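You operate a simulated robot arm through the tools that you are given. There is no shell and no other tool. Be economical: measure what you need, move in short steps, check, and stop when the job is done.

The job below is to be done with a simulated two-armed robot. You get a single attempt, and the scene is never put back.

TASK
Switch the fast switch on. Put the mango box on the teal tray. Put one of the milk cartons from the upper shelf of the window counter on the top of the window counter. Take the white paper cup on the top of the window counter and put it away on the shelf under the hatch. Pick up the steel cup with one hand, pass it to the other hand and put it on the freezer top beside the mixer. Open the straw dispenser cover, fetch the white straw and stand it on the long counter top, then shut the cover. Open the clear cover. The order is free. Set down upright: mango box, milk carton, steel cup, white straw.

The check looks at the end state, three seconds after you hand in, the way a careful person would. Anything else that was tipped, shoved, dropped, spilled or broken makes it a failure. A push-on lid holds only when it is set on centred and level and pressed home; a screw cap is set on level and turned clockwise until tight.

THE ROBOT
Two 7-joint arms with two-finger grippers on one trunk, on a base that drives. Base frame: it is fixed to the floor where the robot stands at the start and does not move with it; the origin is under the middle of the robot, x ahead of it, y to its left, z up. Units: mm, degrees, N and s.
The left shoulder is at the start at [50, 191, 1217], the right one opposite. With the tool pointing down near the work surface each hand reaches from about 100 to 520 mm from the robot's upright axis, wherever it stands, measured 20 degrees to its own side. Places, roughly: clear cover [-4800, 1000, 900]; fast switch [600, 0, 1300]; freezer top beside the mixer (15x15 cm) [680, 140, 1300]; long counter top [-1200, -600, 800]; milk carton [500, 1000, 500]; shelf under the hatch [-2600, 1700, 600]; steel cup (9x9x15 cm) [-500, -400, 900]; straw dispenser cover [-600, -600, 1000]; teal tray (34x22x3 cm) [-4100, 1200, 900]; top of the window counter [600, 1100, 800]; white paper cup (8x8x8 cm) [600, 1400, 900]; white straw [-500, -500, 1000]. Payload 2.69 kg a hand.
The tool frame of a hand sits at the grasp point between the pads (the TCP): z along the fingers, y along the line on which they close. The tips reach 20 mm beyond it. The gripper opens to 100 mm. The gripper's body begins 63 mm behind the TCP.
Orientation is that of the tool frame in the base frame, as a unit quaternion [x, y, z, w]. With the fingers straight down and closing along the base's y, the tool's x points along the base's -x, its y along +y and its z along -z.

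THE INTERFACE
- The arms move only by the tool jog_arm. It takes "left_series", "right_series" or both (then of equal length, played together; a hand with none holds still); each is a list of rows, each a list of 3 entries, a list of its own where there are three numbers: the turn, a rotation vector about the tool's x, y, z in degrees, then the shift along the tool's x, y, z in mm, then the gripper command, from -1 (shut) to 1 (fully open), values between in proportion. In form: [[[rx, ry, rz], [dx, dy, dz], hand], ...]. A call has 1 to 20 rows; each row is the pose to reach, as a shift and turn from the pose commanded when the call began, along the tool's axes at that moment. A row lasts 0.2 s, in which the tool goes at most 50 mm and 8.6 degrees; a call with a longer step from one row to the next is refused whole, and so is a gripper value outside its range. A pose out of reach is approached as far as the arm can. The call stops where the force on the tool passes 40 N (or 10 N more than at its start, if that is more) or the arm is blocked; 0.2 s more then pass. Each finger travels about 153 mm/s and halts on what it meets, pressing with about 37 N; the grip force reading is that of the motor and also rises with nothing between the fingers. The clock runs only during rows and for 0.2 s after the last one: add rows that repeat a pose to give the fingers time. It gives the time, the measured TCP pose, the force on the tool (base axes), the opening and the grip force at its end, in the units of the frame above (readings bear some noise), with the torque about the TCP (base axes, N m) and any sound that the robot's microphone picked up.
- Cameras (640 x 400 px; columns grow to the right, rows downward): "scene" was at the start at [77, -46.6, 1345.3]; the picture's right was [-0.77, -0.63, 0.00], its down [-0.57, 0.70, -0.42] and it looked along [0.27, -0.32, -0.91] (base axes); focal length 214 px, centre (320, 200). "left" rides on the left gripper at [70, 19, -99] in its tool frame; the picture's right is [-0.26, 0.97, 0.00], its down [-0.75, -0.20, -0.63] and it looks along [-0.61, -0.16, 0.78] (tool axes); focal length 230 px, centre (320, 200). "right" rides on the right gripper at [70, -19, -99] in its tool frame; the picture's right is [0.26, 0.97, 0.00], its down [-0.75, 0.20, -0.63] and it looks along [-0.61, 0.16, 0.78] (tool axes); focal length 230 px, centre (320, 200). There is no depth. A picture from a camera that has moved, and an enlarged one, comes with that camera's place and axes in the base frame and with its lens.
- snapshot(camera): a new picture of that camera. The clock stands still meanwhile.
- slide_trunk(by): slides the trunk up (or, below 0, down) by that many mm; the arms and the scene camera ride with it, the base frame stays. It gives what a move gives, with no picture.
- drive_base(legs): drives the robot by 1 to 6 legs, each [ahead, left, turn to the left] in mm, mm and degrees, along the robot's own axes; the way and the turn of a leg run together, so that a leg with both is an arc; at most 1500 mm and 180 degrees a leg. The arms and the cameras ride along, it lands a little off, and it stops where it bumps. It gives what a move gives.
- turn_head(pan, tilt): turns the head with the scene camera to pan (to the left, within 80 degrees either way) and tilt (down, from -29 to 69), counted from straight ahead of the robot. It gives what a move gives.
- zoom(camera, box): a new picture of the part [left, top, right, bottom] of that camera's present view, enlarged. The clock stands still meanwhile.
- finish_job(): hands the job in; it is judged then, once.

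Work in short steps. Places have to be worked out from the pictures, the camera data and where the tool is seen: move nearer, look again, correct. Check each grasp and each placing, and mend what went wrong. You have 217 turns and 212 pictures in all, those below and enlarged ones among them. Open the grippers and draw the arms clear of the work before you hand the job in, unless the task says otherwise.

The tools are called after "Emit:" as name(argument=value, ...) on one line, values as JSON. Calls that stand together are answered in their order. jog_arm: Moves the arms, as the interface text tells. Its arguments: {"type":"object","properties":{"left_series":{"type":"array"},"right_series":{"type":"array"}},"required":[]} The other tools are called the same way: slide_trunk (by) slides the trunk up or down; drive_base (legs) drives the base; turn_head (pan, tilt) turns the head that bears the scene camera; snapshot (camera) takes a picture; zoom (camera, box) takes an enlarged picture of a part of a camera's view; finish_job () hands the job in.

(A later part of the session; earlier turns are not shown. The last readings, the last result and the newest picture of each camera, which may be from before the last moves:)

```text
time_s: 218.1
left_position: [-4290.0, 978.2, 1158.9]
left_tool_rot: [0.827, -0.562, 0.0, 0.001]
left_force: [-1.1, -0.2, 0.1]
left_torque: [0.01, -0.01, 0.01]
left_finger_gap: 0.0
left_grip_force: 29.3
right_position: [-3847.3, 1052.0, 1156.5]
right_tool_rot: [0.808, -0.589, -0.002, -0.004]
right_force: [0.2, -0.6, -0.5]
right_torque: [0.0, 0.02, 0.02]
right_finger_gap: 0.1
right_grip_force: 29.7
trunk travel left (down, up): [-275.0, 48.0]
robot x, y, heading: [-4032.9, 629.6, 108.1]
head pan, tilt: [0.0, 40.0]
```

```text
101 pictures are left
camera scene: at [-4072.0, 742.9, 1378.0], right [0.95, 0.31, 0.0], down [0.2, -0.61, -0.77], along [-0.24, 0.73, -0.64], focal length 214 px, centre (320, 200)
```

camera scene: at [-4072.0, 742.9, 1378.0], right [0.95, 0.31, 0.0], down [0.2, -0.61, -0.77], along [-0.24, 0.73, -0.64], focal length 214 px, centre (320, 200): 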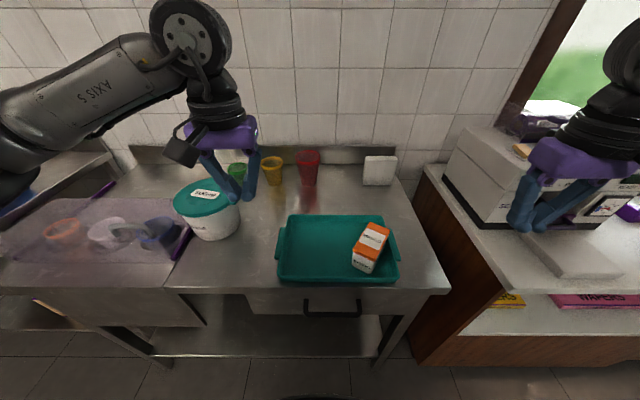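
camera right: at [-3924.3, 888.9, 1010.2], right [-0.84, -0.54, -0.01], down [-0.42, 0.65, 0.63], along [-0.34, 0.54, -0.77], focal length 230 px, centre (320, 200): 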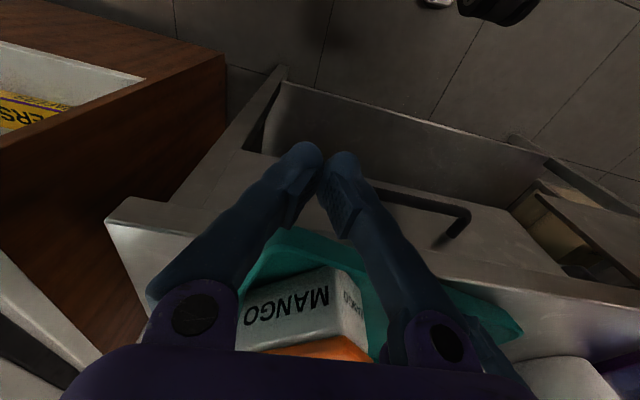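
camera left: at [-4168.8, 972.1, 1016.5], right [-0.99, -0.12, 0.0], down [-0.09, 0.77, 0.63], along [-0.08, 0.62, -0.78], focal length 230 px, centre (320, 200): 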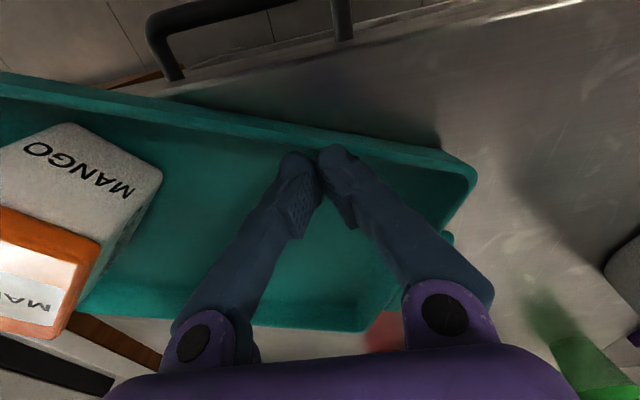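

Tray is square with the mango upright. It is still ~50 mm left of and ~20 mm nearer than its original spot, and the tub is ~84 mm left of its own. I restore: left fist down at the tray's left side first.

Emit:
jog_arm(left_series=[[[0, 0, 0], [-30, 6, 0], -1], [[0, 0, 0], [-60, 12, 0], -1], [[0, 0, 0], [-85, 14, 30], -1], [[0, 0, 0], [-85, 14, 75], -1], [[0, 0, 0], [-85, 14, 120], -1], [[0, 0, 0], [-85, 14, 165], -1], [[0, 0, 0], [-85, 14, 210], -1], [[0, 0, 0], [-85, 14, 244], -1], [[0, 0, 0], [-85, 14, 244], -1]])

Emit:
snapshot(camera="left")

```text
time_s: 220.1
left_position: [-4334.0, 1051.9, 912.9]
left_tool_rot: [0.828, -0.561, 0.0, 0.003]
left_force: [0.8, -0.6, 0.6]
left_torque: [-0.03, -0.03, -0.03]
left_finger_gap: 0.1
left_grip_force: 29.3
right_position: [-3847.7, 1053.3, 1155.4]
right_tool_rot: [0.808, -0.589, 0.0, -0.003]
right_force: [-0.4, -0.1, -0.1]
right_torque: [0.05, 0.02, -0.02]
right_finger_gap: 0.1
right_grip_force: 29.2
trunk travel left (down, up): [-275.0, 48.0]
robot x, y, heading: [-4031.1, 624.1, 108.0]
head pan, tilt: [0.0, 40.0]
```

```text
100 pictures are left
camera left: at [-4326.5, 980.4, 1012.5], right [-0.99, -0.12, 0.0], down [-0.09, 0.77, 0.63], along [-0.08, 0.62, -0.78], focal length 230 px, centre (320, 200)
```

left: 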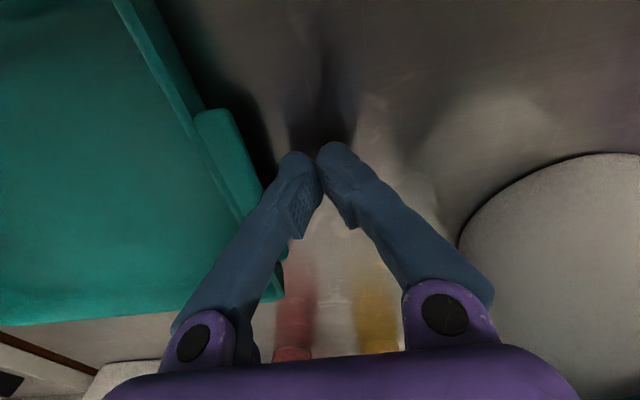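

Handle is ~12 mm from the fist. I push right 62 mm.

Emit:
jog_arm(left_series=[[[0, 0, 0], [1, -10, 0], -1], [[0, 0, 0], [1.5, -20, 0], -1], [[0, 0, 0], [2, -30, 0], -1], [[0, 0, 0], [3, -40, 0], -1], [[0, 0, 0], [3.5, -50, 0], -1], [[0, 0, 0], [4, -58, 0], -1], [[0, 0, 0], [4.3, -64, 0], -1], [[0, 0, 0], [4.3, -64, 0], -1]])

Emit:
snapshot(camera="scene")

```text
time_s: 221.9
left_position: [-4274.7, 1072.6, 915.3]
left_tool_rot: [0.828, -0.56, 0.001, 0.001]
left_force: [-2.0, 0.0, 1.1]
left_torque: [-0.02, -0.03, -0.02]
left_finger_gap: 0.2
left_grip_force: 30.0
right_position: [-3847.4, 1053.3, 1155.9]
right_tool_rot: [0.808, -0.589, -0.001, -0.004]
right_force: [-0.9, -0.2, -0.6]
right_torque: [0.01, -0.01, 0.0]
right_finger_gap: 0.0
right_grip_force: 29.4
trunk travel left (down, up): [-275.0, 48.0]
robot x, y, heading: [-4028.7, 625.1, 108.2]
head pan, tilt: [0.0, 40.0]
```

```text
99 pictures are left
camera scene: at [-4072.0, 744.2, 1377.8], right [0.95, 0.31, 0.0], down [0.2, -0.61, -0.77], along [-0.24, 0.73, -0.64], focal length 214 px, centre (320, 200)
```

scene: 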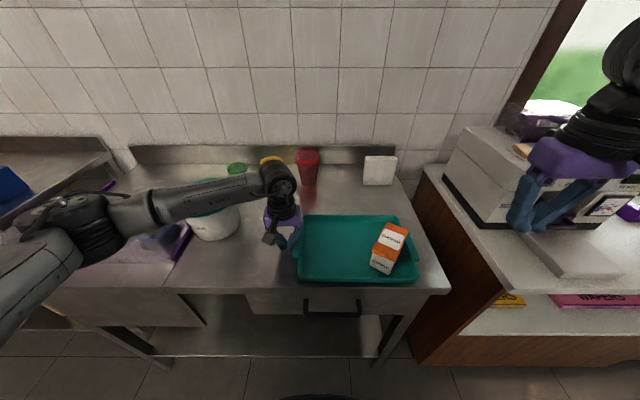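

Tray is back near its original place (~80 mm from the right edge). Now the tub: I raise the left fist, then drive left 250.

Emit:
jog_arm(left_series=[[[0, 0, 0], [0, 8, 0], -1], [[0, 0, 0], [0, 8, -45], -1], [[0, 0, 0], [0, 8, -90], -1], [[0, 0, 0], [0, 8, -135], -1], [[0, 0, 0], [0, 8, -180], -1], [[0, 0, 0], [0, 8, -225], -1], [[0, 0, 0], [0, 8, -225], -1]])

```text
time_s: 223.5
left_position: [-4280.6, 1071.4, 1139.8]
left_tool_rot: [0.828, -0.561, 0.001, 0.002]
left_force: [-0.2, -0.4, -0.2]
left_torque: [0.02, -0.06, 0.03]
left_finger_gap: 0.0
left_grip_force: 29.1
right_position: [-3849.1, 1053.7, 1154.9]
right_tool_rot: [0.808, -0.589, -0.001, -0.004]
right_force: [-0.8, 1.0, -0.1]
right_torque: [-0.02, 0.03, 0.0]
right_finger_gap: 0.0
right_grip_force: 29.3
trunk travel left (down, up): [-275.0, 48.0]
robot x, y, heading: [-4034.7, 623.5, 108.0]
head pan, tilt: [0.0, 40.0]
```

Emit:
drive_base(legs=[[0, 280, 0]])

Emit:
turn_head(pan=10, tilt=45)

Emit:
snapshot(camera="scene")

Emit:
snapshot(camera="left")

```text
time_s: 226.5
left_position: [-4549.2, 980.8, 1139.8]
left_tool_rot: [0.83, -0.558, 0.001, 0.001]
left_force: [-0.3, 0.2, 0.2]
left_torque: [0.02, 0.01, 0.0]
left_finger_gap: 0.0
left_grip_force: 29.4
right_position: [-4115.5, 967.4, 1155.8]
right_tool_rot: [0.81, -0.587, -0.001, -0.002]
right_force: [-0.7, 0.8, -0.8]
right_torque: [0.01, 0.01, 0.01]
right_finger_gap: 0.1
right_grip_force: 29.3
trunk travel left (down, up): [-275.0, 48.0]
robot x, y, heading: [-4298.6, 536.9, 108.5]
head pan, tilt: [0.0, 40.0]
```

```text
time_s: 227.2
left_position: [-4549.6, 982.3, 1140.5]
left_tool_rot: [0.83, -0.558, 0.001, 0.002]
left_force: [-0.3, -0.1, 0.2]
left_torque: [-0.02, 0.02, -0.02]
left_finger_gap: 0.3
left_grip_force: 29.3
right_position: [-4116.6, 966.1, 1155.5]
right_tool_rot: [0.809, -0.587, -0.001, -0.003]
right_force: [-0.5, -0.5, 0.0]
right_torque: [-0.01, 0.02, 0.0]
right_finger_gap: 0.1
right_grip_force: 29.9
trunk travel left (down, up): [-275.0, 48.0]
robot x, y, heading: [-4298.3, 537.1, 108.4]
head pan, tilt: [10.0, 45.0]
```

```text
98 pictures are left
camera scene: at [-4350.0, 647.1, 1370.6], right [0.88, 0.48, 0.0], down [0.34, -0.62, -0.71], along [-0.34, 0.62, -0.71], focal length 214 px, centre (320, 200)
```

scene: 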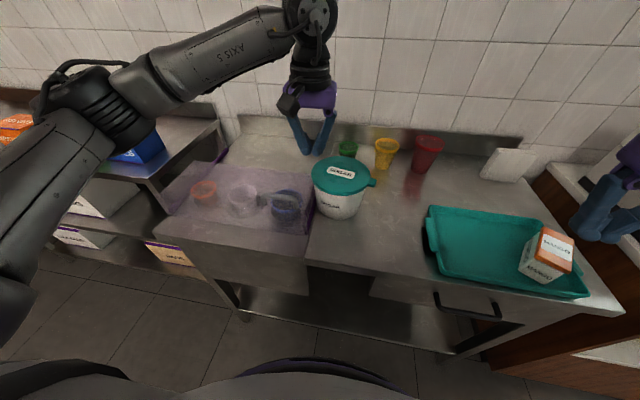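

```text
97 pictures are left
camera left: at [-4540.4, 910.2, 1239.6], right [-0.99, -0.12, 0.0], down [-0.1, 0.77, 0.63], along [-0.08, 0.62, -0.78], focal length 230 px, centre (320, 200)
```

left: 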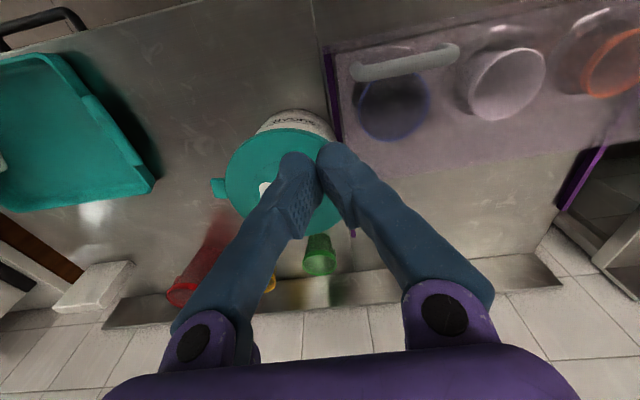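

The tub sits against the cover's right strip. I position the left fist on its left side, first high above.

Emit:
jog_arm(left_series=[[[0, 0, 0], [-30, 13, 0], -1], [[0, 0, 0], [-60, 26, 0], -1], [[0, 0, 0], [-92, 42, 0], -1], [[0, 0, 0], [-92, 42, 40], -1], [[0, 0, 0], [-92, 42, 85], -1], [[0, 0, 0], [-92, 42, 110], -1], [[0, 0, 0], [-92, 42, 110], -1]])

Emit:
snapshot(camera="scene")

Emit:
snapshot(camera="left")

```text
time_s: 228.8
left_position: [-4622.1, 1048.5, 1033.6]
left_tool_rot: [0.829, -0.559, 0.0, 0.001]
left_force: [-0.4, 0.2, -0.9]
left_torque: [-0.01, 0.0, 0.01]
left_finger_gap: 0.2
left_grip_force: 29.1
right_position: [-4115.7, 966.6, 1155.7]
right_tool_rot: [0.81, -0.587, -0.001, -0.004]
right_force: [0.2, -0.2, -0.1]
right_torque: [0.0, -0.02, -0.03]
right_finger_gap: 0.0
right_grip_force: 30.0
trunk travel left (down, up): [-275.0, 48.0]
robot x, y, heading: [-4295.5, 539.2, 108.5]
head pan, tilt: [10.0, 45.0]
```

```text
96 pictures are left
camera scene: at [-4350.1, 647.0, 1370.6], right [0.88, 0.48, 0.0], down [0.34, -0.62, -0.71], along [-0.34, 0.62, -0.71], focal length 214 px, centre (320, 200)
```

scene: 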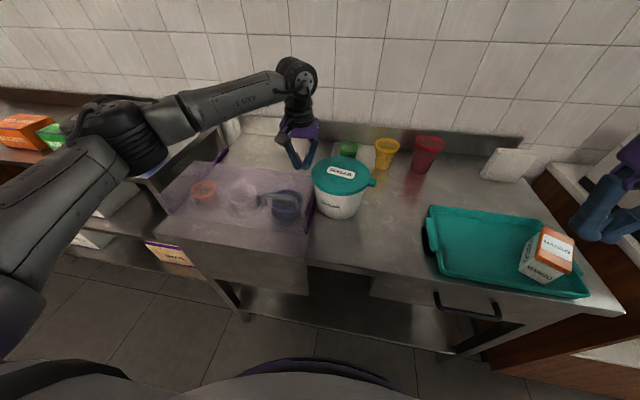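

```text
95 pictures are left
camera left: at [-4614.9, 978.3, 1132.0], right [-0.99, -0.12, 0.0], down [-0.1, 0.77, 0.63], along [-0.08, 0.62, -0.78], focal length 230 px, centre (320, 200)
```

left: 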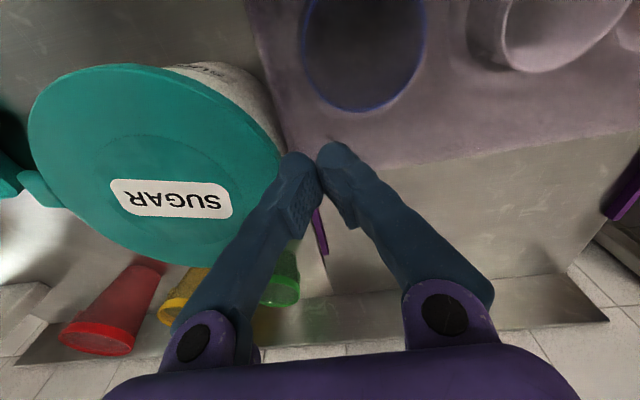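

Clear by a few mm. I shift 8 mm left and descend to tips ≈ z 935.

Emit:
jog_arm(left_series=[[[0, 0, 0], [0, 8, 0], -1], [[0, 0, 0], [0, 8, 30], -1], [[0, 0, 0], [0, 8, 60], -1], [[0, 0, 0], [0, 8, 78], -1], [[0, 0, 0], [0, 8, 78], -1]])

Emit:
snapshot(camera="left")

Emit:
zoom(camera="scene", box=[160, 110, 420, 270])

```text
time_s: 229.7
left_position: [-4632.3, 1050.9, 981.8]
left_tool_rot: [0.829, -0.559, -0.004, -0.007]
left_force: [-1.0, -2.8, 14.4]
left_torque: [-0.18, 0.01, -0.19]
left_finger_gap: 5.9
left_grip_force: 29.7
right_position: [-4117.0, 965.2, 1156.4]
right_tool_rot: [0.809, -0.587, -0.001, -0.003]
right_force: [-0.3, 0.5, -0.6]
right_torque: [-0.01, 0.01, 0.04]
right_finger_gap: 0.1
right_grip_force: 29.1
trunk travel left (down, up): [-275.0, 48.0]
robot x, y, heading: [-4295.4, 538.0, 108.5]
head pan, tilt: [10.0, 45.0]
stopped in row 4 (left hand): the force on the tool passed its limit at 51 N (the readings are from after the stop); the commanded pose is now the measured one
```

```text
94 pictures are left
camera left: at [-4623.8, 977.2, 1079.5], right [-0.99, -0.12, 0.0], down [-0.1, 0.76, 0.64], along [-0.08, 0.64, -0.77], focal length 230 px, centre (320, 200)
```

left: 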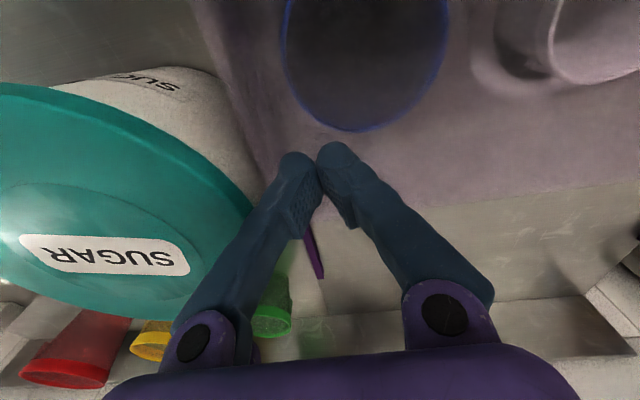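

```text
2.46 times, centred on (290, 190) of scene
camera zoom: at [-4350.2, 646.7, 1370.7], right [0.88, 0.48, 0.0], down [0.34, -0.62, -0.71], along [-0.34, 0.62, -0.71], focal length 528 px, centre (394, 225)
```

zoom: 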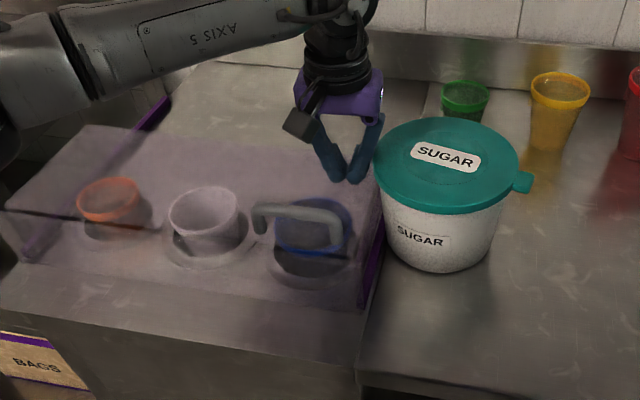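

The cover turns out to be a raised box: its top is at z≈962. I lift off 10 mm at once and push the tub at lid height, slowly.

Emit:
jog_arm(left_series=[[[0, 0, 0], [0, 0, -6], -1], [[0, 0, 0], [0, 0, -11], -1], [[0, 0, 0], [1, -12, -11], -1], [[0, 0, 0], [2, -24, -11], -1], [[0, 0, 0], [2, -34, -11], -1], [[0, 0, 0], [3, -44, -11], -1], [[0, 0, 0], [3, -54, -11], -1], [[0, 0, 0], [3, -54, -11], -1]])

Emit:
snapshot(camera="scene")

```text
time_s: 231.5
left_position: [-4581.0, 1066.7, 990.3]
left_tool_rot: [0.83, -0.558, -0.003, -0.006]
left_force: [-3.1, -0.6, -0.4]
left_torque: [-0.01, -0.09, 0.0]
left_finger_gap: 0.1
left_grip_force: 29.3
right_position: [-4116.4, 966.3, 1155.7]
right_tool_rot: [0.81, -0.587, -0.001, -0.003]
right_force: [0.6, -0.4, 0.2]
right_torque: [-0.01, 0.01, -0.02]
right_finger_gap: 0.0
right_grip_force: 29.9
trunk travel left (down, up): [-275.0, 48.0]
robot x, y, heading: [-4300.5, 537.0, 108.6]
head pan, tilt: [10.0, 45.0]
```

```text
92 pictures are left
camera scene: at [-4350.8, 646.9, 1370.6], right [0.88, 0.48, 0.0], down [0.34, -0.62, -0.71], along [-0.34, 0.62, -0.71], focal length 214 px, centre (320, 200)
```

scene: 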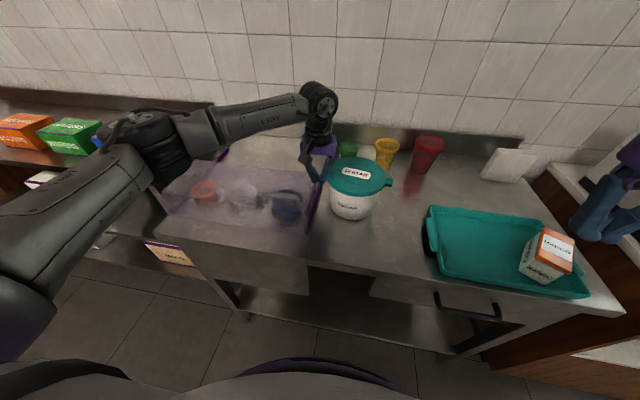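

The tub slides upright. I push 42 mm more.

Emit:
jog_arm(left_series=[[[0, 0, 0], [0.5, -10, 0], -1], [[0, 0, 0], [1, -20, 0], -1], [[0, 0, 0], [1.5, -30, 0], -1], [[0, 0, 0], [2, -42, 0], -1], [[0, 0, 0], [2, -42, 0], -1]])

Emit:
jog_arm(left_series=[[[0, 0, 0], [0, 10, 0], -1], [[0, 0, 0], [0, 10, -45], -1], [[0, 0, 0], [0, 10, -90], -1], [[0, 0, 0], [0, 40, -130], -1], [[0, 0, 0], [20, 80, -150], -1], [[0, 0, 0], [50, 110, -150], -1]])

Emit:
turn_head(pan=0, tilt=40)

Emit:
snapshot(camera="scene")

```text
time_s: 232.7
left_position: [-4540.8, 1082.1, 989.7]
left_tool_rot: [0.829, -0.559, -0.004, -0.007]
left_force: [-3.6, -2.4, 2.3]
left_torque: [0.08, -0.08, 0.0]
left_finger_gap: 0.0
left_grip_force: 29.0
right_position: [-4117.6, 967.4, 1155.1]
right_tool_rot: [0.81, -0.587, -0.001, -0.003]
right_force: [-0.3, 0.1, -0.1]
right_torque: [0.0, -0.01, -0.03]
right_finger_gap: 0.0
right_grip_force: 29.9
trunk travel left (down, up): [-275.0, 48.0]
robot x, y, heading: [-4298.7, 541.3, 108.5]
head pan, tilt: [10.0, 45.0]
heard: snap
```

```text
time_s: 234.1
left_position: [-4626.0, 992.4, 1140.0]
left_tool_rot: [0.83, -0.558, -0.004, -0.006]
left_force: [-0.1, 1.1, -0.5]
left_torque: [0.02, 0.01, 0.0]
left_finger_gap: 0.1
left_grip_force: 29.5
right_position: [-4117.0, 967.0, 1156.6]
right_tool_rot: [0.809, -0.587, -0.001, -0.004]
right_force: [-0.5, -0.6, 1.1]
right_torque: [-0.04, 0.0, 0.02]
right_finger_gap: 0.0
right_grip_force: 29.5
trunk travel left (down, up): [-275.0, 48.0]
robot x, y, heading: [-4297.5, 537.2, 108.4]
head pan, tilt: [10.0, 45.0]
heard: snap
```

```text
time_s: 234.8
left_position: [-4625.6, 994.0, 1141.0]
left_tool_rot: [0.829, -0.559, -0.004, -0.005]
left_force: [0.0, -0.4, 0.0]
left_torque: [0.01, -0.05, -0.01]
left_finger_gap: 0.0
left_grip_force: 29.2
right_position: [-4116.9, 967.2, 1154.5]
right_tool_rot: [0.81, -0.587, -0.001, -0.003]
right_force: [0.5, 0.6, -0.8]
right_torque: [-0.02, 0.04, -0.01]
right_finger_gap: 0.0
right_grip_force: 29.6
trunk travel left (down, up): [-275.0, 48.0]
robot x, y, heading: [-4297.6, 535.1, 108.6]
head pan, tilt: [0.0, 40.0]
```

```text
91 pictures are left
camera scene: at [-4338.5, 656.3, 1377.8], right [0.95, 0.32, 0.0], down [0.2, -0.61, -0.77], along [-0.24, 0.73, -0.64], focal length 214 px, centre (320, 200)
```

scene: 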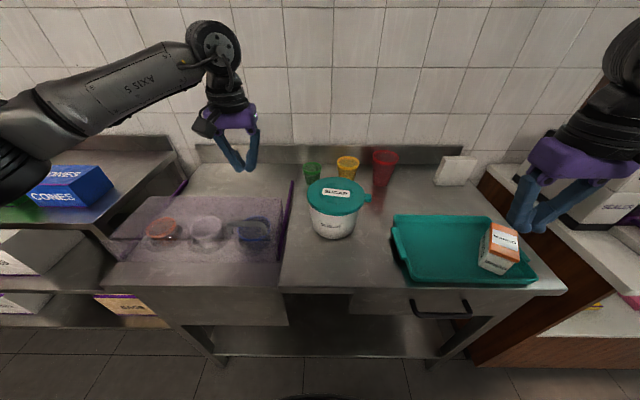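

I heard snaps; I check the tub's lid.

Emit:
zoom(camera="scene", box=[270, 150, 400, 250])

Emit:
snapshot(camera="left")

```text
4.00 times, centred on (335, 200) of scene
camera zoom: at [-4338.5, 656.3, 1377.8], right [0.95, 0.32, 0.0], down [0.2, -0.61, -0.77], along [-0.24, 0.73, -0.64], focal length 858 px, centre (260, 200)
```

zoom: 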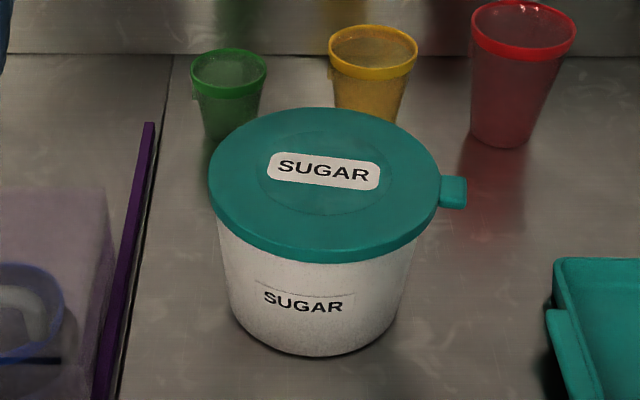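

```text
89 pictures are left
camera left: at [-4616.6, 920.7, 1239.0], right [-0.99, -0.12, 0.0], down [-0.1, 0.76, 0.64], along [-0.08, 0.63, -0.77], focal length 230 px, centre (320, 200)
```

left: 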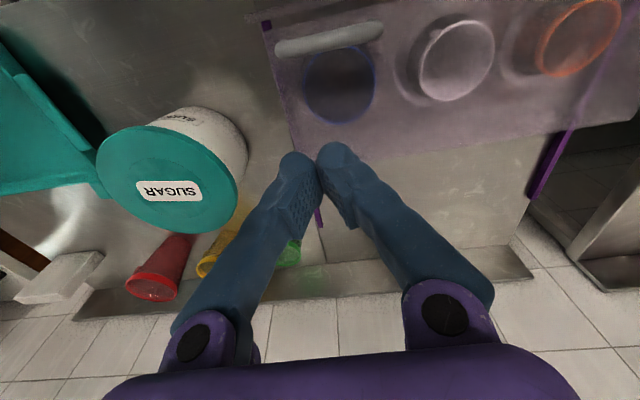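

The tub is back at its place and lid looks level, but to be safe I'll press it home. I drive right 150, then hover the left fist over the lid's centre.

Emit:
drive_base(legs=[[0, -150, 0]])

Emit:
jog_arm(left_series=[[[0, 0, 0], [-20, -25, 0], -1], [[0, 0, 0], [-40, -50, 0], -1], [[0, 0, 0], [-57, -73, 0], -1], [[0, 0, 0], [-57, -73, 30], -1], [[0, 0, 0], [-57, -73, 60], -1], [[0, 0, 0], [-57, -73, 60], -1]])

Emit:
snapshot(camera="scene")

Emit:
snapshot(camera="left")

```text
time_s: 236.8
left_position: [-4482.9, 1040.5, 1141.4]
left_tool_rot: [0.83, -0.558, -0.003, -0.005]
left_force: [0.5, 0.3, -0.2]
left_torque: [-0.03, 0.01, 0.0]
left_finger_gap: 0.0
left_grip_force: 29.6
right_position: [-3973.8, 1014.7, 1155.5]
right_tool_rot: [0.81, -0.586, -0.002, -0.003]
right_force: [-0.1, -0.2, -0.7]
right_torque: [-0.01, 0.03, 0.02]
right_finger_gap: 0.4
right_grip_force: 29.3
trunk travel left (down, up): [-275.0, 48.0]
robot x, y, heading: [-4157.6, 582.3, 108.2]
head pan, tilt: [0.0, 40.0]
```

```text
time_s: 238.2
left_position: [-4435.9, 1122.3, 1081.7]
left_tool_rot: [0.83, -0.558, -0.003, -0.005]
left_force: [-0.7, 1.1, 0.5]
left_torque: [0.0, 0.0, 0.0]
left_finger_gap: 0.0
left_grip_force: 29.8
right_position: [-3973.4, 1014.3, 1156.3]
right_tool_rot: [0.81, -0.587, -0.002, -0.003]
right_force: [0.4, 0.2, -0.3]
right_torque: [0.0, -0.02, -0.02]
right_finger_gap: 0.2
right_grip_force: 29.5
trunk travel left (down, up): [-275.0, 48.0]
robot x, y, heading: [-4157.1, 585.0, 108.7]
head pan, tilt: [0.0, 40.0]
```

```text
88 pictures are left
camera scene: at [-4196.6, 703.5, 1377.9], right [0.95, 0.32, 0.0], down [0.2, -0.61, -0.77], along [-0.24, 0.73, -0.64], focal length 214 px, centre (320, 200)
```

scene: 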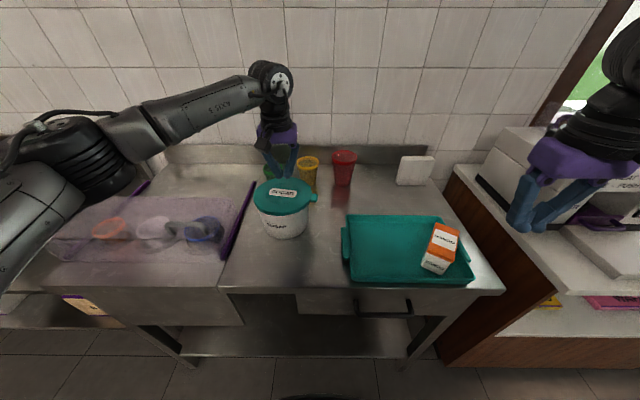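

```text
87 pictures are left
camera left: at [-4427.9, 1049.2, 1179.9], right [-0.99, -0.12, 0.0], down [-0.1, 0.76, 0.64], along [-0.08, 0.64, -0.77], focal length 230 px, centre (320, 200)
```

left: 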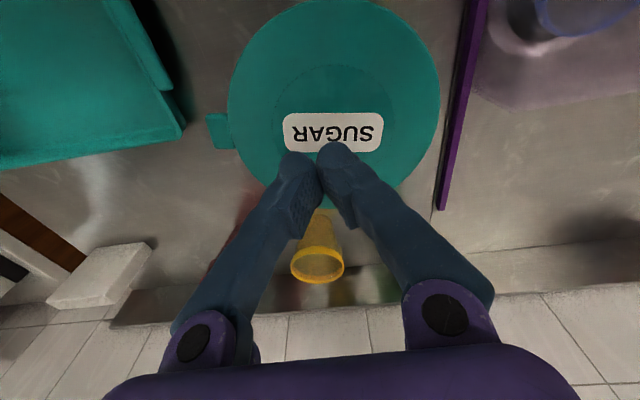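

Lid centre is ~26 mm nearer and 13 mm left. I correct and press down gently at centre.

Emit:
jog_arm(left_series=[[[0, 0, 0], [26, 13, 0], -1], [[0, 0, 0], [26, 13, 25], -1], [[0, 0, 0], [26, 13, 45], -1], [[0, 0, 0], [26, 13, 55], -1], [[0, 0, 0], [26, 13, 62], -1], [[0, 0, 0], [26, 13, 68], -1], [[0, 0, 0], [26, 13, 74], -1], [[0, 0, 0], [26, 13, 80], -1], [[0, 0, 0], [26, 13, 86], -1]])

Emit:
zoom(camera="scene", box=[220, 150, 350, 250])

```text
time_s: 239.8
left_position: [-4439.2, 1094.0, 1020.7]
left_tool_rot: [0.829, -0.558, -0.006, -0.012]
left_force: [0.9, -10.5, 18.5]
left_torque: [-0.24, -0.03, -0.02]
left_finger_gap: 5.8
left_grip_force: 30.1
right_position: [-3973.6, 1012.0, 1155.7]
right_tool_rot: [0.809, -0.587, -0.002, -0.003]
right_force: [0.0, 0.4, 0.0]
right_torque: [-0.03, -0.01, 0.03]
right_finger_gap: 0.0
right_grip_force: 29.6
trunk travel left (down, up): [-275.0, 48.0]
robot x, y, heading: [-4155.2, 584.9, 108.4]
head pan, tilt: [0.0, 40.0]
stopped in row 7 (left hand): the force on the tool passed its limit at 45 N (the readings are from after the stop); the commanded pose is now the measured one
```

```text
4.00 times, centred on (285, 200) of scene
camera zoom: at [-4196.1, 701.4, 1378.1], right [0.95, 0.32, 0.0], down [0.2, -0.61, -0.77], along [-0.24, 0.73, -0.64], focal length 858 px, centre (460, 200)
```

zoom: 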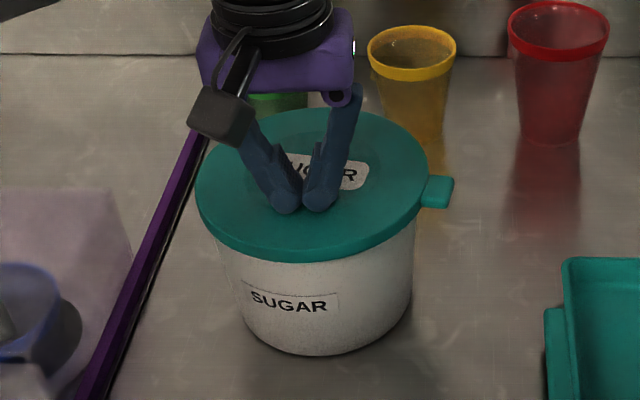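

Lid is home. I raise the left hand and move over to inspect the clear cover.

Emit:
jog_arm(left_series=[[[0, 0, 0], [0, 0, -40], -1], [[0, 0, 0], [0, 0, -85], -1], [[0, 0, 0], [20, 0, -125], -1], [[0, 0, 0], [60, 0, -150], -1], [[0, 0, 0], [100, 0, -160], -1], [[0, 0, 0], [140, 0, -160], -1]])

Emit:
drive_base(legs=[[-80, 420, 0]])

Emit:
snapshot(camera="scene")

Emit:
snapshot(camera="left")

```text
time_s: 241.2
left_position: [-4387.3, 959.3, 1174.6]
left_tool_rot: [0.829, -0.559, -0.007, -0.011]
left_force: [-0.3, -0.2, -0.8]
left_torque: [-0.02, 0.01, 0.0]
left_finger_gap: 0.1
left_grip_force: 29.6
right_position: [-3973.6, 1014.5, 1155.7]
right_tool_rot: [0.81, -0.586, -0.001, -0.004]
right_force: [0.2, 0.1, 0.5]
right_torque: [0.02, -0.02, 0.01]
right_finger_gap: 0.2
right_grip_force: 29.4
trunk travel left (down, up): [-275.0, 48.0]
robot x, y, heading: [-4157.6, 584.2, 108.3]
head pan, tilt: [0.0, 40.0]
```

```text
time_s: 245.4
left_position: [-4759.5, 754.6, 1175.0]
left_tool_rot: [0.829, -0.559, -0.005, -0.01]
left_force: [0.2, 0.2, 0.5]
left_torque: [-0.03, -0.02, -0.01]
left_finger_gap: 0.3
left_grip_force: 29.6
right_position: [-4345.7, 807.4, 1154.9]
right_tool_rot: [0.809, -0.588, -0.002, -0.002]
right_force: [-0.7, 0.1, -0.9]
right_torque: [-0.02, -0.01, 0.0]
right_finger_gap: 0.0
right_grip_force: 29.6
trunk travel left (down, up): [-275.0, 48.0]
robot x, y, heading: [-4528.1, 380.4, 108.3]
head pan, tilt: [0.0, 40.0]
```

```text
85 pictures are left
camera scene: at [-4568.9, 496.7, 1377.8], right [0.95, 0.31, 0.0], down [0.2, -0.61, -0.77], along [-0.24, 0.73, -0.64], focal length 214 px, centre (320, 200)
```

scene: 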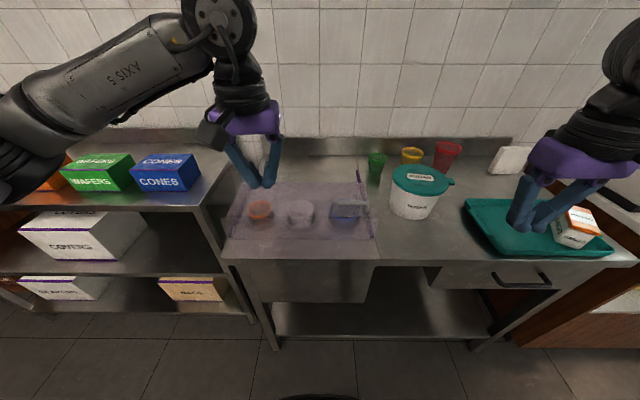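

```text
84 pictures are left
camera left: at [-4751.4, 680.9, 1272.5], right [-0.99, -0.12, 0.0], down [-0.1, 0.76, 0.65], along [-0.08, 0.64, -0.76], focal length 230 px, centre (320, 200)
```

left: 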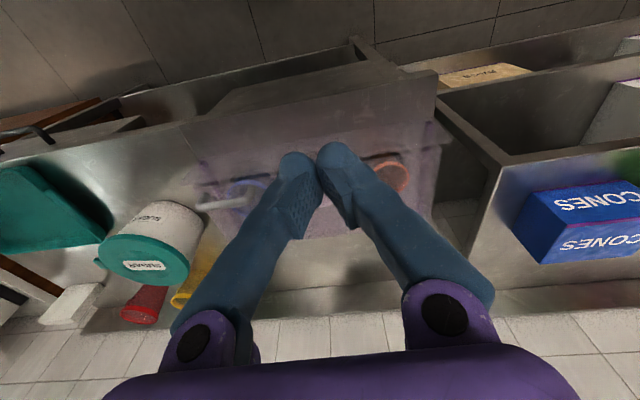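

Emit:
zoom(camera="scene", box=[210, 150, 390, 270])

Emit:
zoom(camera="left", box=[170, 70, 450, 270])

```text
3.33 times, centred on (300, 210) of scene
camera zoom: at [-4568.9, 496.7, 1377.8], right [0.95, 0.31, 0.0], down [0.2, -0.61, -0.77], along [-0.24, 0.73, -0.64], focal length 715 px, centre (387, 167)
```

zoom: 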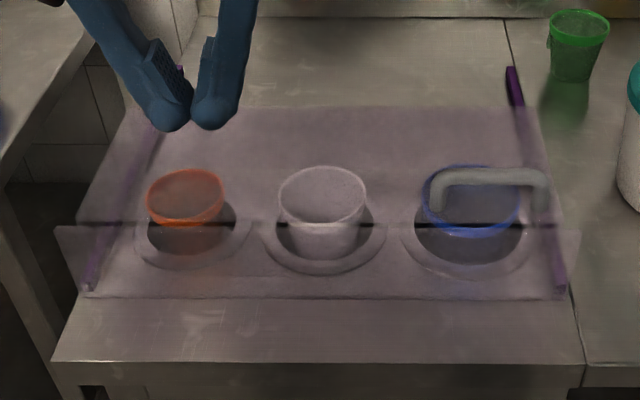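

```text
2.00 times, centred on (310, 170) of left
camera zoom: at [-4751.4, 680.9, 1272.5], right [-0.99, -0.12, 0.0], down [-0.1, 0.76, 0.65], along [-0.08, 0.64, -0.76], focal length 460 px, centre (340, 260)
```

zoom: 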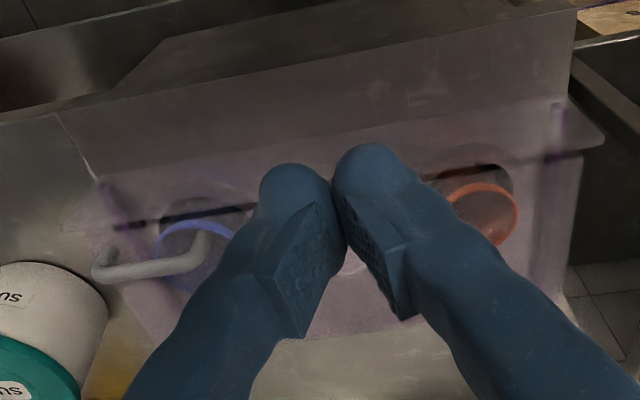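

The cover is a clear box on two purple rails that extend behind it: it slides back ~180 mm. The grey handle bar sits at ≈[-4630,946]. I drive right 190 and ahead 100 so the left fist can push the handle.

Emit:
drive_base(legs=[[0, -190, 0], [100, 0, 0]])

Emit:
snapshot(camera="left")

Emit:
zoom(camera="scene", box=[100, 150, 340, 310])

```text
time_s: 248.4
left_position: [-4610.7, 908.0, 1174.4]
left_tool_rot: [0.828, -0.56, -0.006, -0.011]
left_force: [-0.6, 0.2, 0.0]
left_torque: [-0.05, -0.01, 0.0]
left_finger_gap: 0.0
left_grip_force: 29.5
right_position: [-4197.2, 960.7, 1155.5]
right_tool_rot: [0.809, -0.588, -0.001, -0.003]
right_force: [-0.5, 0.6, 0.2]
right_torque: [-0.01, -0.02, 0.02]
right_finger_gap: 0.0
right_grip_force: 29.4
trunk travel left (down, up): [-275.0, 48.0]
robot x, y, heading: [-4378.8, 525.9, 108.4]
head pan, tilt: [0.0, 40.0]
```

```text
81 pictures are left
camera left: at [-4602.2, 834.6, 1272.4], right [-0.99, -0.12, 0.0], down [-0.09, 0.76, 0.65], along [-0.08, 0.64, -0.76], focal length 230 px, centre (320, 200)
```

left: 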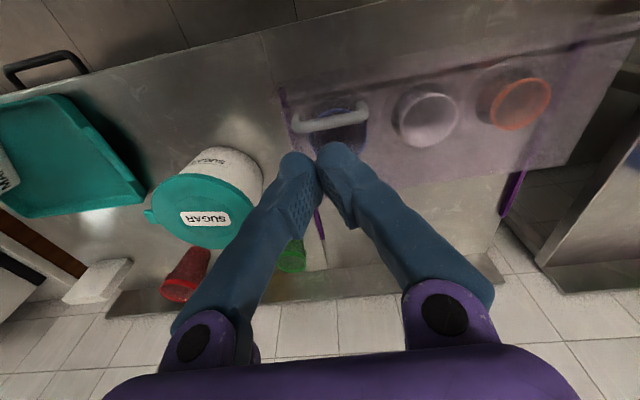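

```text
2.50 times, centred on (220, 230) of scene
camera zoom: at [-4420.0, 650.4, 1377.8], right [0.95, 0.31, 0.0], down [0.2, -0.61, -0.77], along [-0.24, 0.73, -0.64], focal length 536 px, centre (570, 125)
```

zoom: 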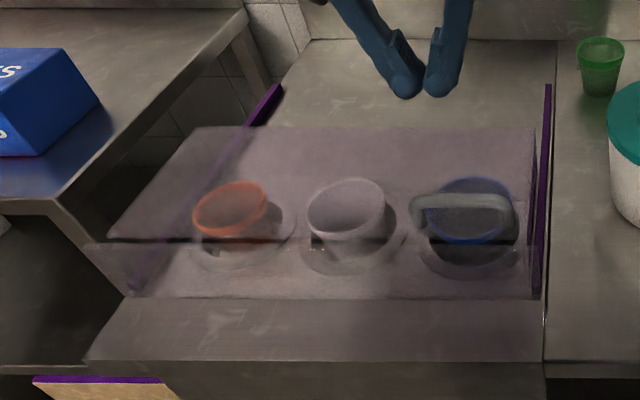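

Handle ≈ [-4628,945,988]; my fist is right in front of it. I lower to tips ≈ 972 and check.

Emit:
jog_arm(left_series=[[[0, 0, 0], [5, 3, 45], -1], [[0, 0, 0], [5, 3, 90], -1], [[0, 0, 0], [5, 3, 135], -1], [[0, 0, 0], [5, 3, 165], -1], [[0, 0, 0], [5, 3, 178], -1], [[0, 0, 0], [5, 3, 178], -1]])

Emit:
snapshot(camera="left")

Emit:
zoom(camera="scene", box=[100, 150, 340, 310])

```text
time_s: 249.8
left_position: [-4611.0, 905.6, 998.6]
left_tool_rot: [0.828, -0.56, -0.006, -0.011]
left_force: [-0.2, -0.8, -0.2]
left_torque: [-0.01, -0.01, 0.0]
left_finger_gap: 0.0
left_grip_force: 29.6
right_position: [-4196.5, 959.7, 1155.3]
right_tool_rot: [0.809, -0.588, -0.002, -0.004]
right_force: [0.6, 0.4, -0.1]
right_torque: [-0.01, 0.01, 0.03]
right_finger_gap: 0.0
right_grip_force: 29.6
trunk travel left (down, up): [-275.0, 48.0]
robot x, y, heading: [-4381.1, 530.5, 108.2]
head pan, tilt: [0.0, 40.0]
```

```text
79 pictures are left
camera left: at [-4602.9, 831.9, 1095.0], right [-0.99, -0.12, 0.0], down [-0.09, 0.76, 0.65], along [-0.08, 0.64, -0.76], focal length 230 px, centre (320, 200)
```

left: 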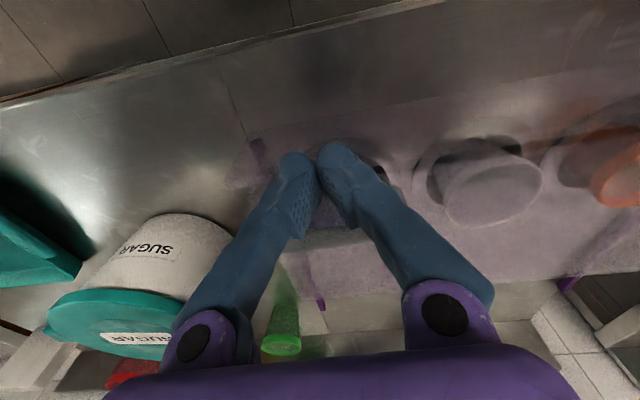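

```text
2.50 times, centred on (220, 230) of scene
camera zoom: at [-4419.7, 649.8, 1377.8], right [0.95, 0.31, 0.0], down [0.2, -0.61, -0.77], along [-0.24, 0.73, -0.64], focal length 536 px, centre (570, 125)
```

zoom: 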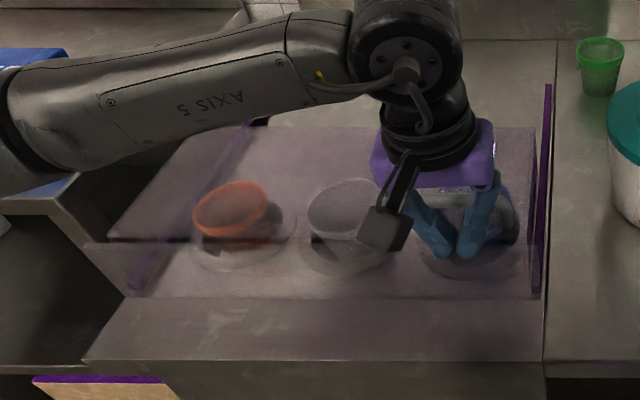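

Fist is in front of the bar. I lower 5 mm and push ahead 50 mm.

Emit:
jog_arm(left_series=[[[0, 0, 0], [0, 0, 5], -1], [[0, 0, 0], [-12, -1, 5], -1], [[0, 0, 0], [-24, -1.5, 5], -1], [[0, 0, 0], [-36, -2, 5], -1], [[0, 0, 0], [-50, -3, 5], -1], [[0, 0, 0], [-62, -4, 5], -1], [[0, 0, 0], [-62, -4, 5], -1]])

Emit:
zoom(camera="scene", box=[100, 150, 340, 310])

```text
time_s: 251.4
left_position: [-4630.9, 965.7, 994.3]
left_tool_rot: [0.829, -0.56, -0.006, -0.011]
left_force: [-0.3, -0.3, 0.0]
left_torque: [-0.02, -0.01, -0.01]
left_finger_gap: 0.0
left_grip_force: 29.7
right_position: [-4196.2, 959.1, 1156.3]
right_tool_rot: [0.808, -0.589, -0.001, -0.003]
right_force: [0.1, 0.1, 0.3]
right_torque: [-0.01, 0.0, 0.01]
right_finger_gap: 0.0
right_grip_force: 29.5
trunk travel left (down, up): [-275.0, 48.0]
robot x, y, heading: [-4377.9, 532.1, 108.3]
head pan, tilt: [0.0, 40.0]
```

```text
2.50 times, centred on (220, 230) of scene
camera zoom: at [-4419.7, 649.7, 1377.9], right [0.95, 0.31, 0.0], down [0.2, -0.61, -0.77], along [-0.24, 0.73, -0.64], focal length 536 px, centre (570, 125)
```

zoom: 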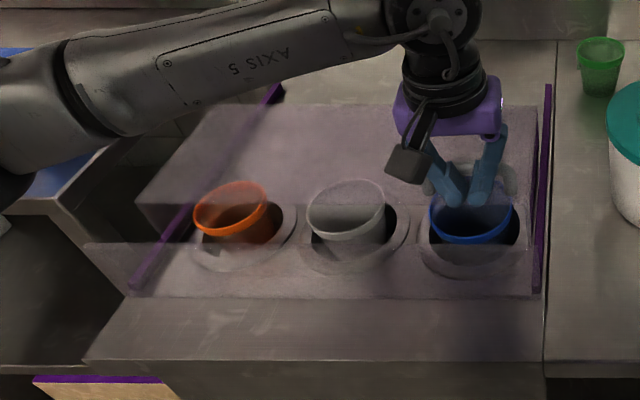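

The cover slides back as expected. I keep pushing 110 mm more.

Emit:
jog_arm(left_series=[[[0, 0, 0], [-15, -1, 0], -1], [[0, 0, 0], [-30, -2, 0], -1], [[0, 0, 0], [-45, -3, 0], -1], [[0, 0, 0], [-60, -4, 0], -1], [[0, 0, 0], [-75, -5, 0], -1], [[0, 0, 0], [-90, -6, 0], -1], [[0, 0, 0], [-105, -7, 0], -1], [[0, 0, 0], [-118, -8, 0], -1], [[0, 0, 0], [-118, -8, 0], -1]])

Emit:
zoom(camera="scene", box=[100, 150, 340, 310])

```text
time_s: 253.4
left_position: [-4666.7, 1077.6, 996.1]
left_tool_rot: [0.829, -0.56, -0.006, -0.011]
left_force: [0.6, -0.3, -0.4]
left_torque: [0.0, 0.01, 0.01]
left_finger_gap: 0.1
left_grip_force: 29.4
right_position: [-4196.8, 959.0, 1155.2]
right_tool_rot: [0.808, -0.589, -0.001, -0.003]
right_force: [-0.1, 0.0, 0.4]
right_torque: [0.04, 0.03, 0.0]
right_finger_gap: 0.0
right_grip_force: 29.5
trunk travel left (down, up): [-275.0, 48.0]
robot x, y, heading: [-4377.8, 530.6, 108.1]
head pan, tilt: [0.0, 40.0]
```

```text
2.50 times, centred on (220, 230) of scene
camera zoom: at [-4419.8, 649.7, 1377.9], right [0.95, 0.31, 0.0], down [0.2, -0.61, -0.77], along [-0.24, 0.73, -0.64], focal length 536 px, centre (570, 125)
```

zoom: 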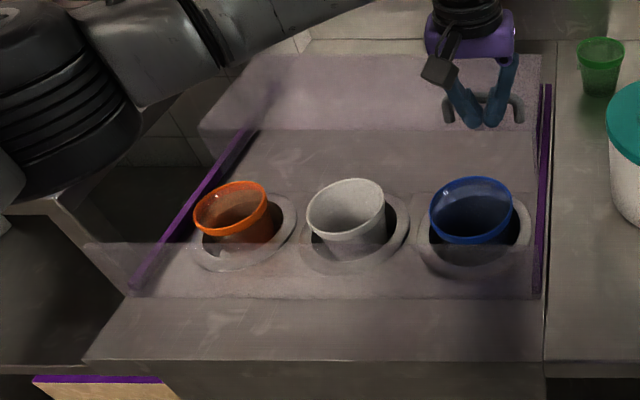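

Almost fully open; I push on to its end stop.

Emit:
jog_arm(left_series=[[[0, 0, 0], [-10, 0, 0], -1], [[0, 0, 0], [-20, -1, 0], -1], [[0, 0, 0], [-30, -2, 0], -1], [[0, 0, 0], [-40, -2, 0], -1], [[0, 0, 0], [-40, -2, 0], -1]])

Emit:
zoom(camera="scene", box=[100, 150, 340, 310])

```text
time_s: 254.3
left_position: [-4672.3, 1100.6, 994.3]
left_tool_rot: [0.827, -0.563, 0.002, 0.0]
left_force: [4.3, -22.6, 6.3]
left_torque: [0.06, 0.23, -0.22]
left_finger_gap: 0.1
left_grip_force: 29.5
right_position: [-4195.9, 957.5, 1156.5]
right_tool_rot: [0.809, -0.588, -0.002, -0.004]
right_force: [0.3, -0.2, 0.2]
right_torque: [-0.03, -0.03, -0.01]
right_finger_gap: 0.0
right_grip_force: 29.4
trunk travel left (down, up): [-275.0, 48.0]
robot x, y, heading: [-4380.2, 528.7, 108.5]
head pan, tilt: [0.0, 40.0]
stopped in row 4 (left hand): the force on the tool passed its limit at 49 N (the readings are from after the stop); the commanded pose is now the measured one
```

```text
2.50 times, centred on (220, 230) of scene
camera zoom: at [-4418.9, 646.5, 1378.3], right [0.95, 0.31, 0.0], down [0.2, -0.61, -0.77], along [-0.24, 0.73, -0.64], focal length 536 px, centre (570, 125)
```

zoom: 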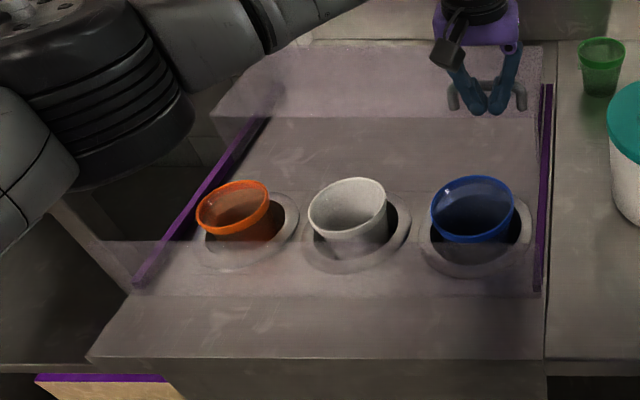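

Cover hit its end stop: open. I retract the left hand up and back.

Emit:
jog_arm(left_series=[[[0, 0, 0], [15, 0, 0], -1], [[0, 0, 0], [25, 0, -40], -1], [[0, 0, 0], [25, 0, -85], -1], [[0, 0, 0], [30, 0, -130], -1], [[0, 0, 0], [70, 0, -150], 0], [[0, 0, 0], [115, 0, -150], 0], [[0, 0, 0], [160, 0, -150], 1], [[0, 0, 0], [200, 0, -150], 1]])

Emit:
snapshot(camera="scene")

```text
time_s: 256.1
left_position: [-4602.1, 915.8, 1142.9]
left_tool_rot: [0.828, -0.561, 0.001, -0.002]
left_force: [-0.7, -0.7, -0.4]
left_torque: [0.02, 0.03, 0.01]
left_finger_gap: 100.0
left_grip_force: 0.0
right_position: [-4197.0, 958.6, 1155.9]
right_tool_rot: [0.809, -0.588, -0.001, -0.002]
right_force: [0.1, 0.4, -0.1]
right_torque: [0.02, 0.01, -0.01]
right_finger_gap: 0.3
right_grip_force: 29.4
trunk travel left (down, up): [-275.0, 48.0]
robot x, y, heading: [-4384.8, 532.8, 108.4]
head pan, tilt: [0.0, 40.0]
```

```text
74 pictures are left
camera scene: at [-4419.6, 648.7, 1377.9], right [0.95, 0.31, 0.0], down [0.2, -0.61, -0.77], along [-0.24, 0.73, -0.64], focal length 214 px, centre (320, 200)
```

scene: 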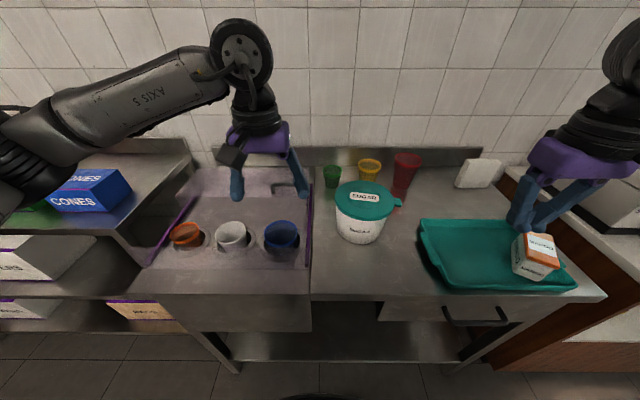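

Everything on this side is done. Now I back off and return along the corridor toward the long counter.

Emit:
drive_base(legs=[[-500, 0, 0], [0, -1450, 0], [0, -1350, 0]])

```text
time_s: 283.5
left_position: [-1791.8, 1381.1, 1142.3]
left_tool_rot: [0.843, -0.537, 0.0, -0.002]
left_force: [0.3, -0.4, 0.3]
left_torque: [0.01, 0.0, -0.01]
left_finger_gap: 99.7
left_grip_force: 0.1
right_position: [-1388.6, 1447.5, 1155.4]
right_tool_rot: [0.826, -0.564, -0.001, -0.003]
right_force: [-0.3, 0.1, -0.4]
right_torque: [0.03, 0.02, 0.0]
right_finger_gap: 0.1
right_grip_force: 29.0
trunk travel left (down, up): [-275.0, 48.0]
robot x, y, heading: [-1548.3, 1006.6, 111.6]
head pan, tilt: [0.0, 40.0]
```

I turn to face the long counter (-y) and move towards it.

Emit:
drive_base(legs=[[0, 0, 158.4], [400, 750, 0]])

Emit:
turn_head(pan=0, tilt=25)

Emit:
snapshot(camera="scene")

```text
time_s: 297.0
left_position: [-691.3, 198.2, 1142.5]
left_tool_rot: [0.676, 0.736, -0.003, -0.001]
left_force: [-0.2, 0.9, 0.7]
left_torque: [0.04, -0.02, 0.0]
left_finger_gap: 100.2
left_grip_force: 0.1
right_position: [-1092.4, 272.9, 1155.7]
right_tool_rot: [0.699, 0.715, -0.003, 0.001]
right_force: [-0.2, 0.3, -0.7]
right_torque: [-0.01, -0.01, -0.02]
right_finger_gap: 0.0
right_grip_force: 29.5
trunk travel left (down, up): [-275.0, 48.0]
robot x, y, heading: [-793.4, 631.4, -88.1]
head pan, tilt: [0.0, 40.0]
```

```text
time_s: 297.8
left_position: [-690.5, 197.1, 1142.8]
left_tool_rot: [0.676, 0.737, -0.003, -0.001]
left_force: [0.1, 0.6, 0.3]
left_torque: [0.03, -0.02, 0.03]
left_finger_gap: 100.1
left_grip_force: 0.0
right_position: [-1091.5, 273.3, 1156.1]
right_tool_rot: [0.699, 0.715, -0.003, 0.0]
right_force: [0.2, 0.6, 0.1]
right_torque: [0.01, -0.02, 0.02]
right_finger_gap: 0.0
right_grip_force: 29.9
trunk travel left (down, up): [-275.0, 48.0]
robot x, y, heading: [-798.9, 632.5, -88.2]
head pan, tilt: [0.0, 25.0]
```

```text
73 pictures are left
camera scene: at [-792.3, 500.4, 1401.1], right [-1.0, -0.03, 0.0], down [-0.01, 0.42, -0.91], along [0.03, -0.91, -0.42], focal length 214 px, centre (320, 200)
```

scene: 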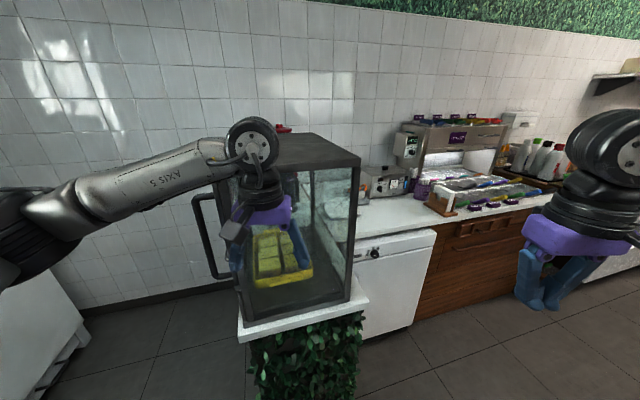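

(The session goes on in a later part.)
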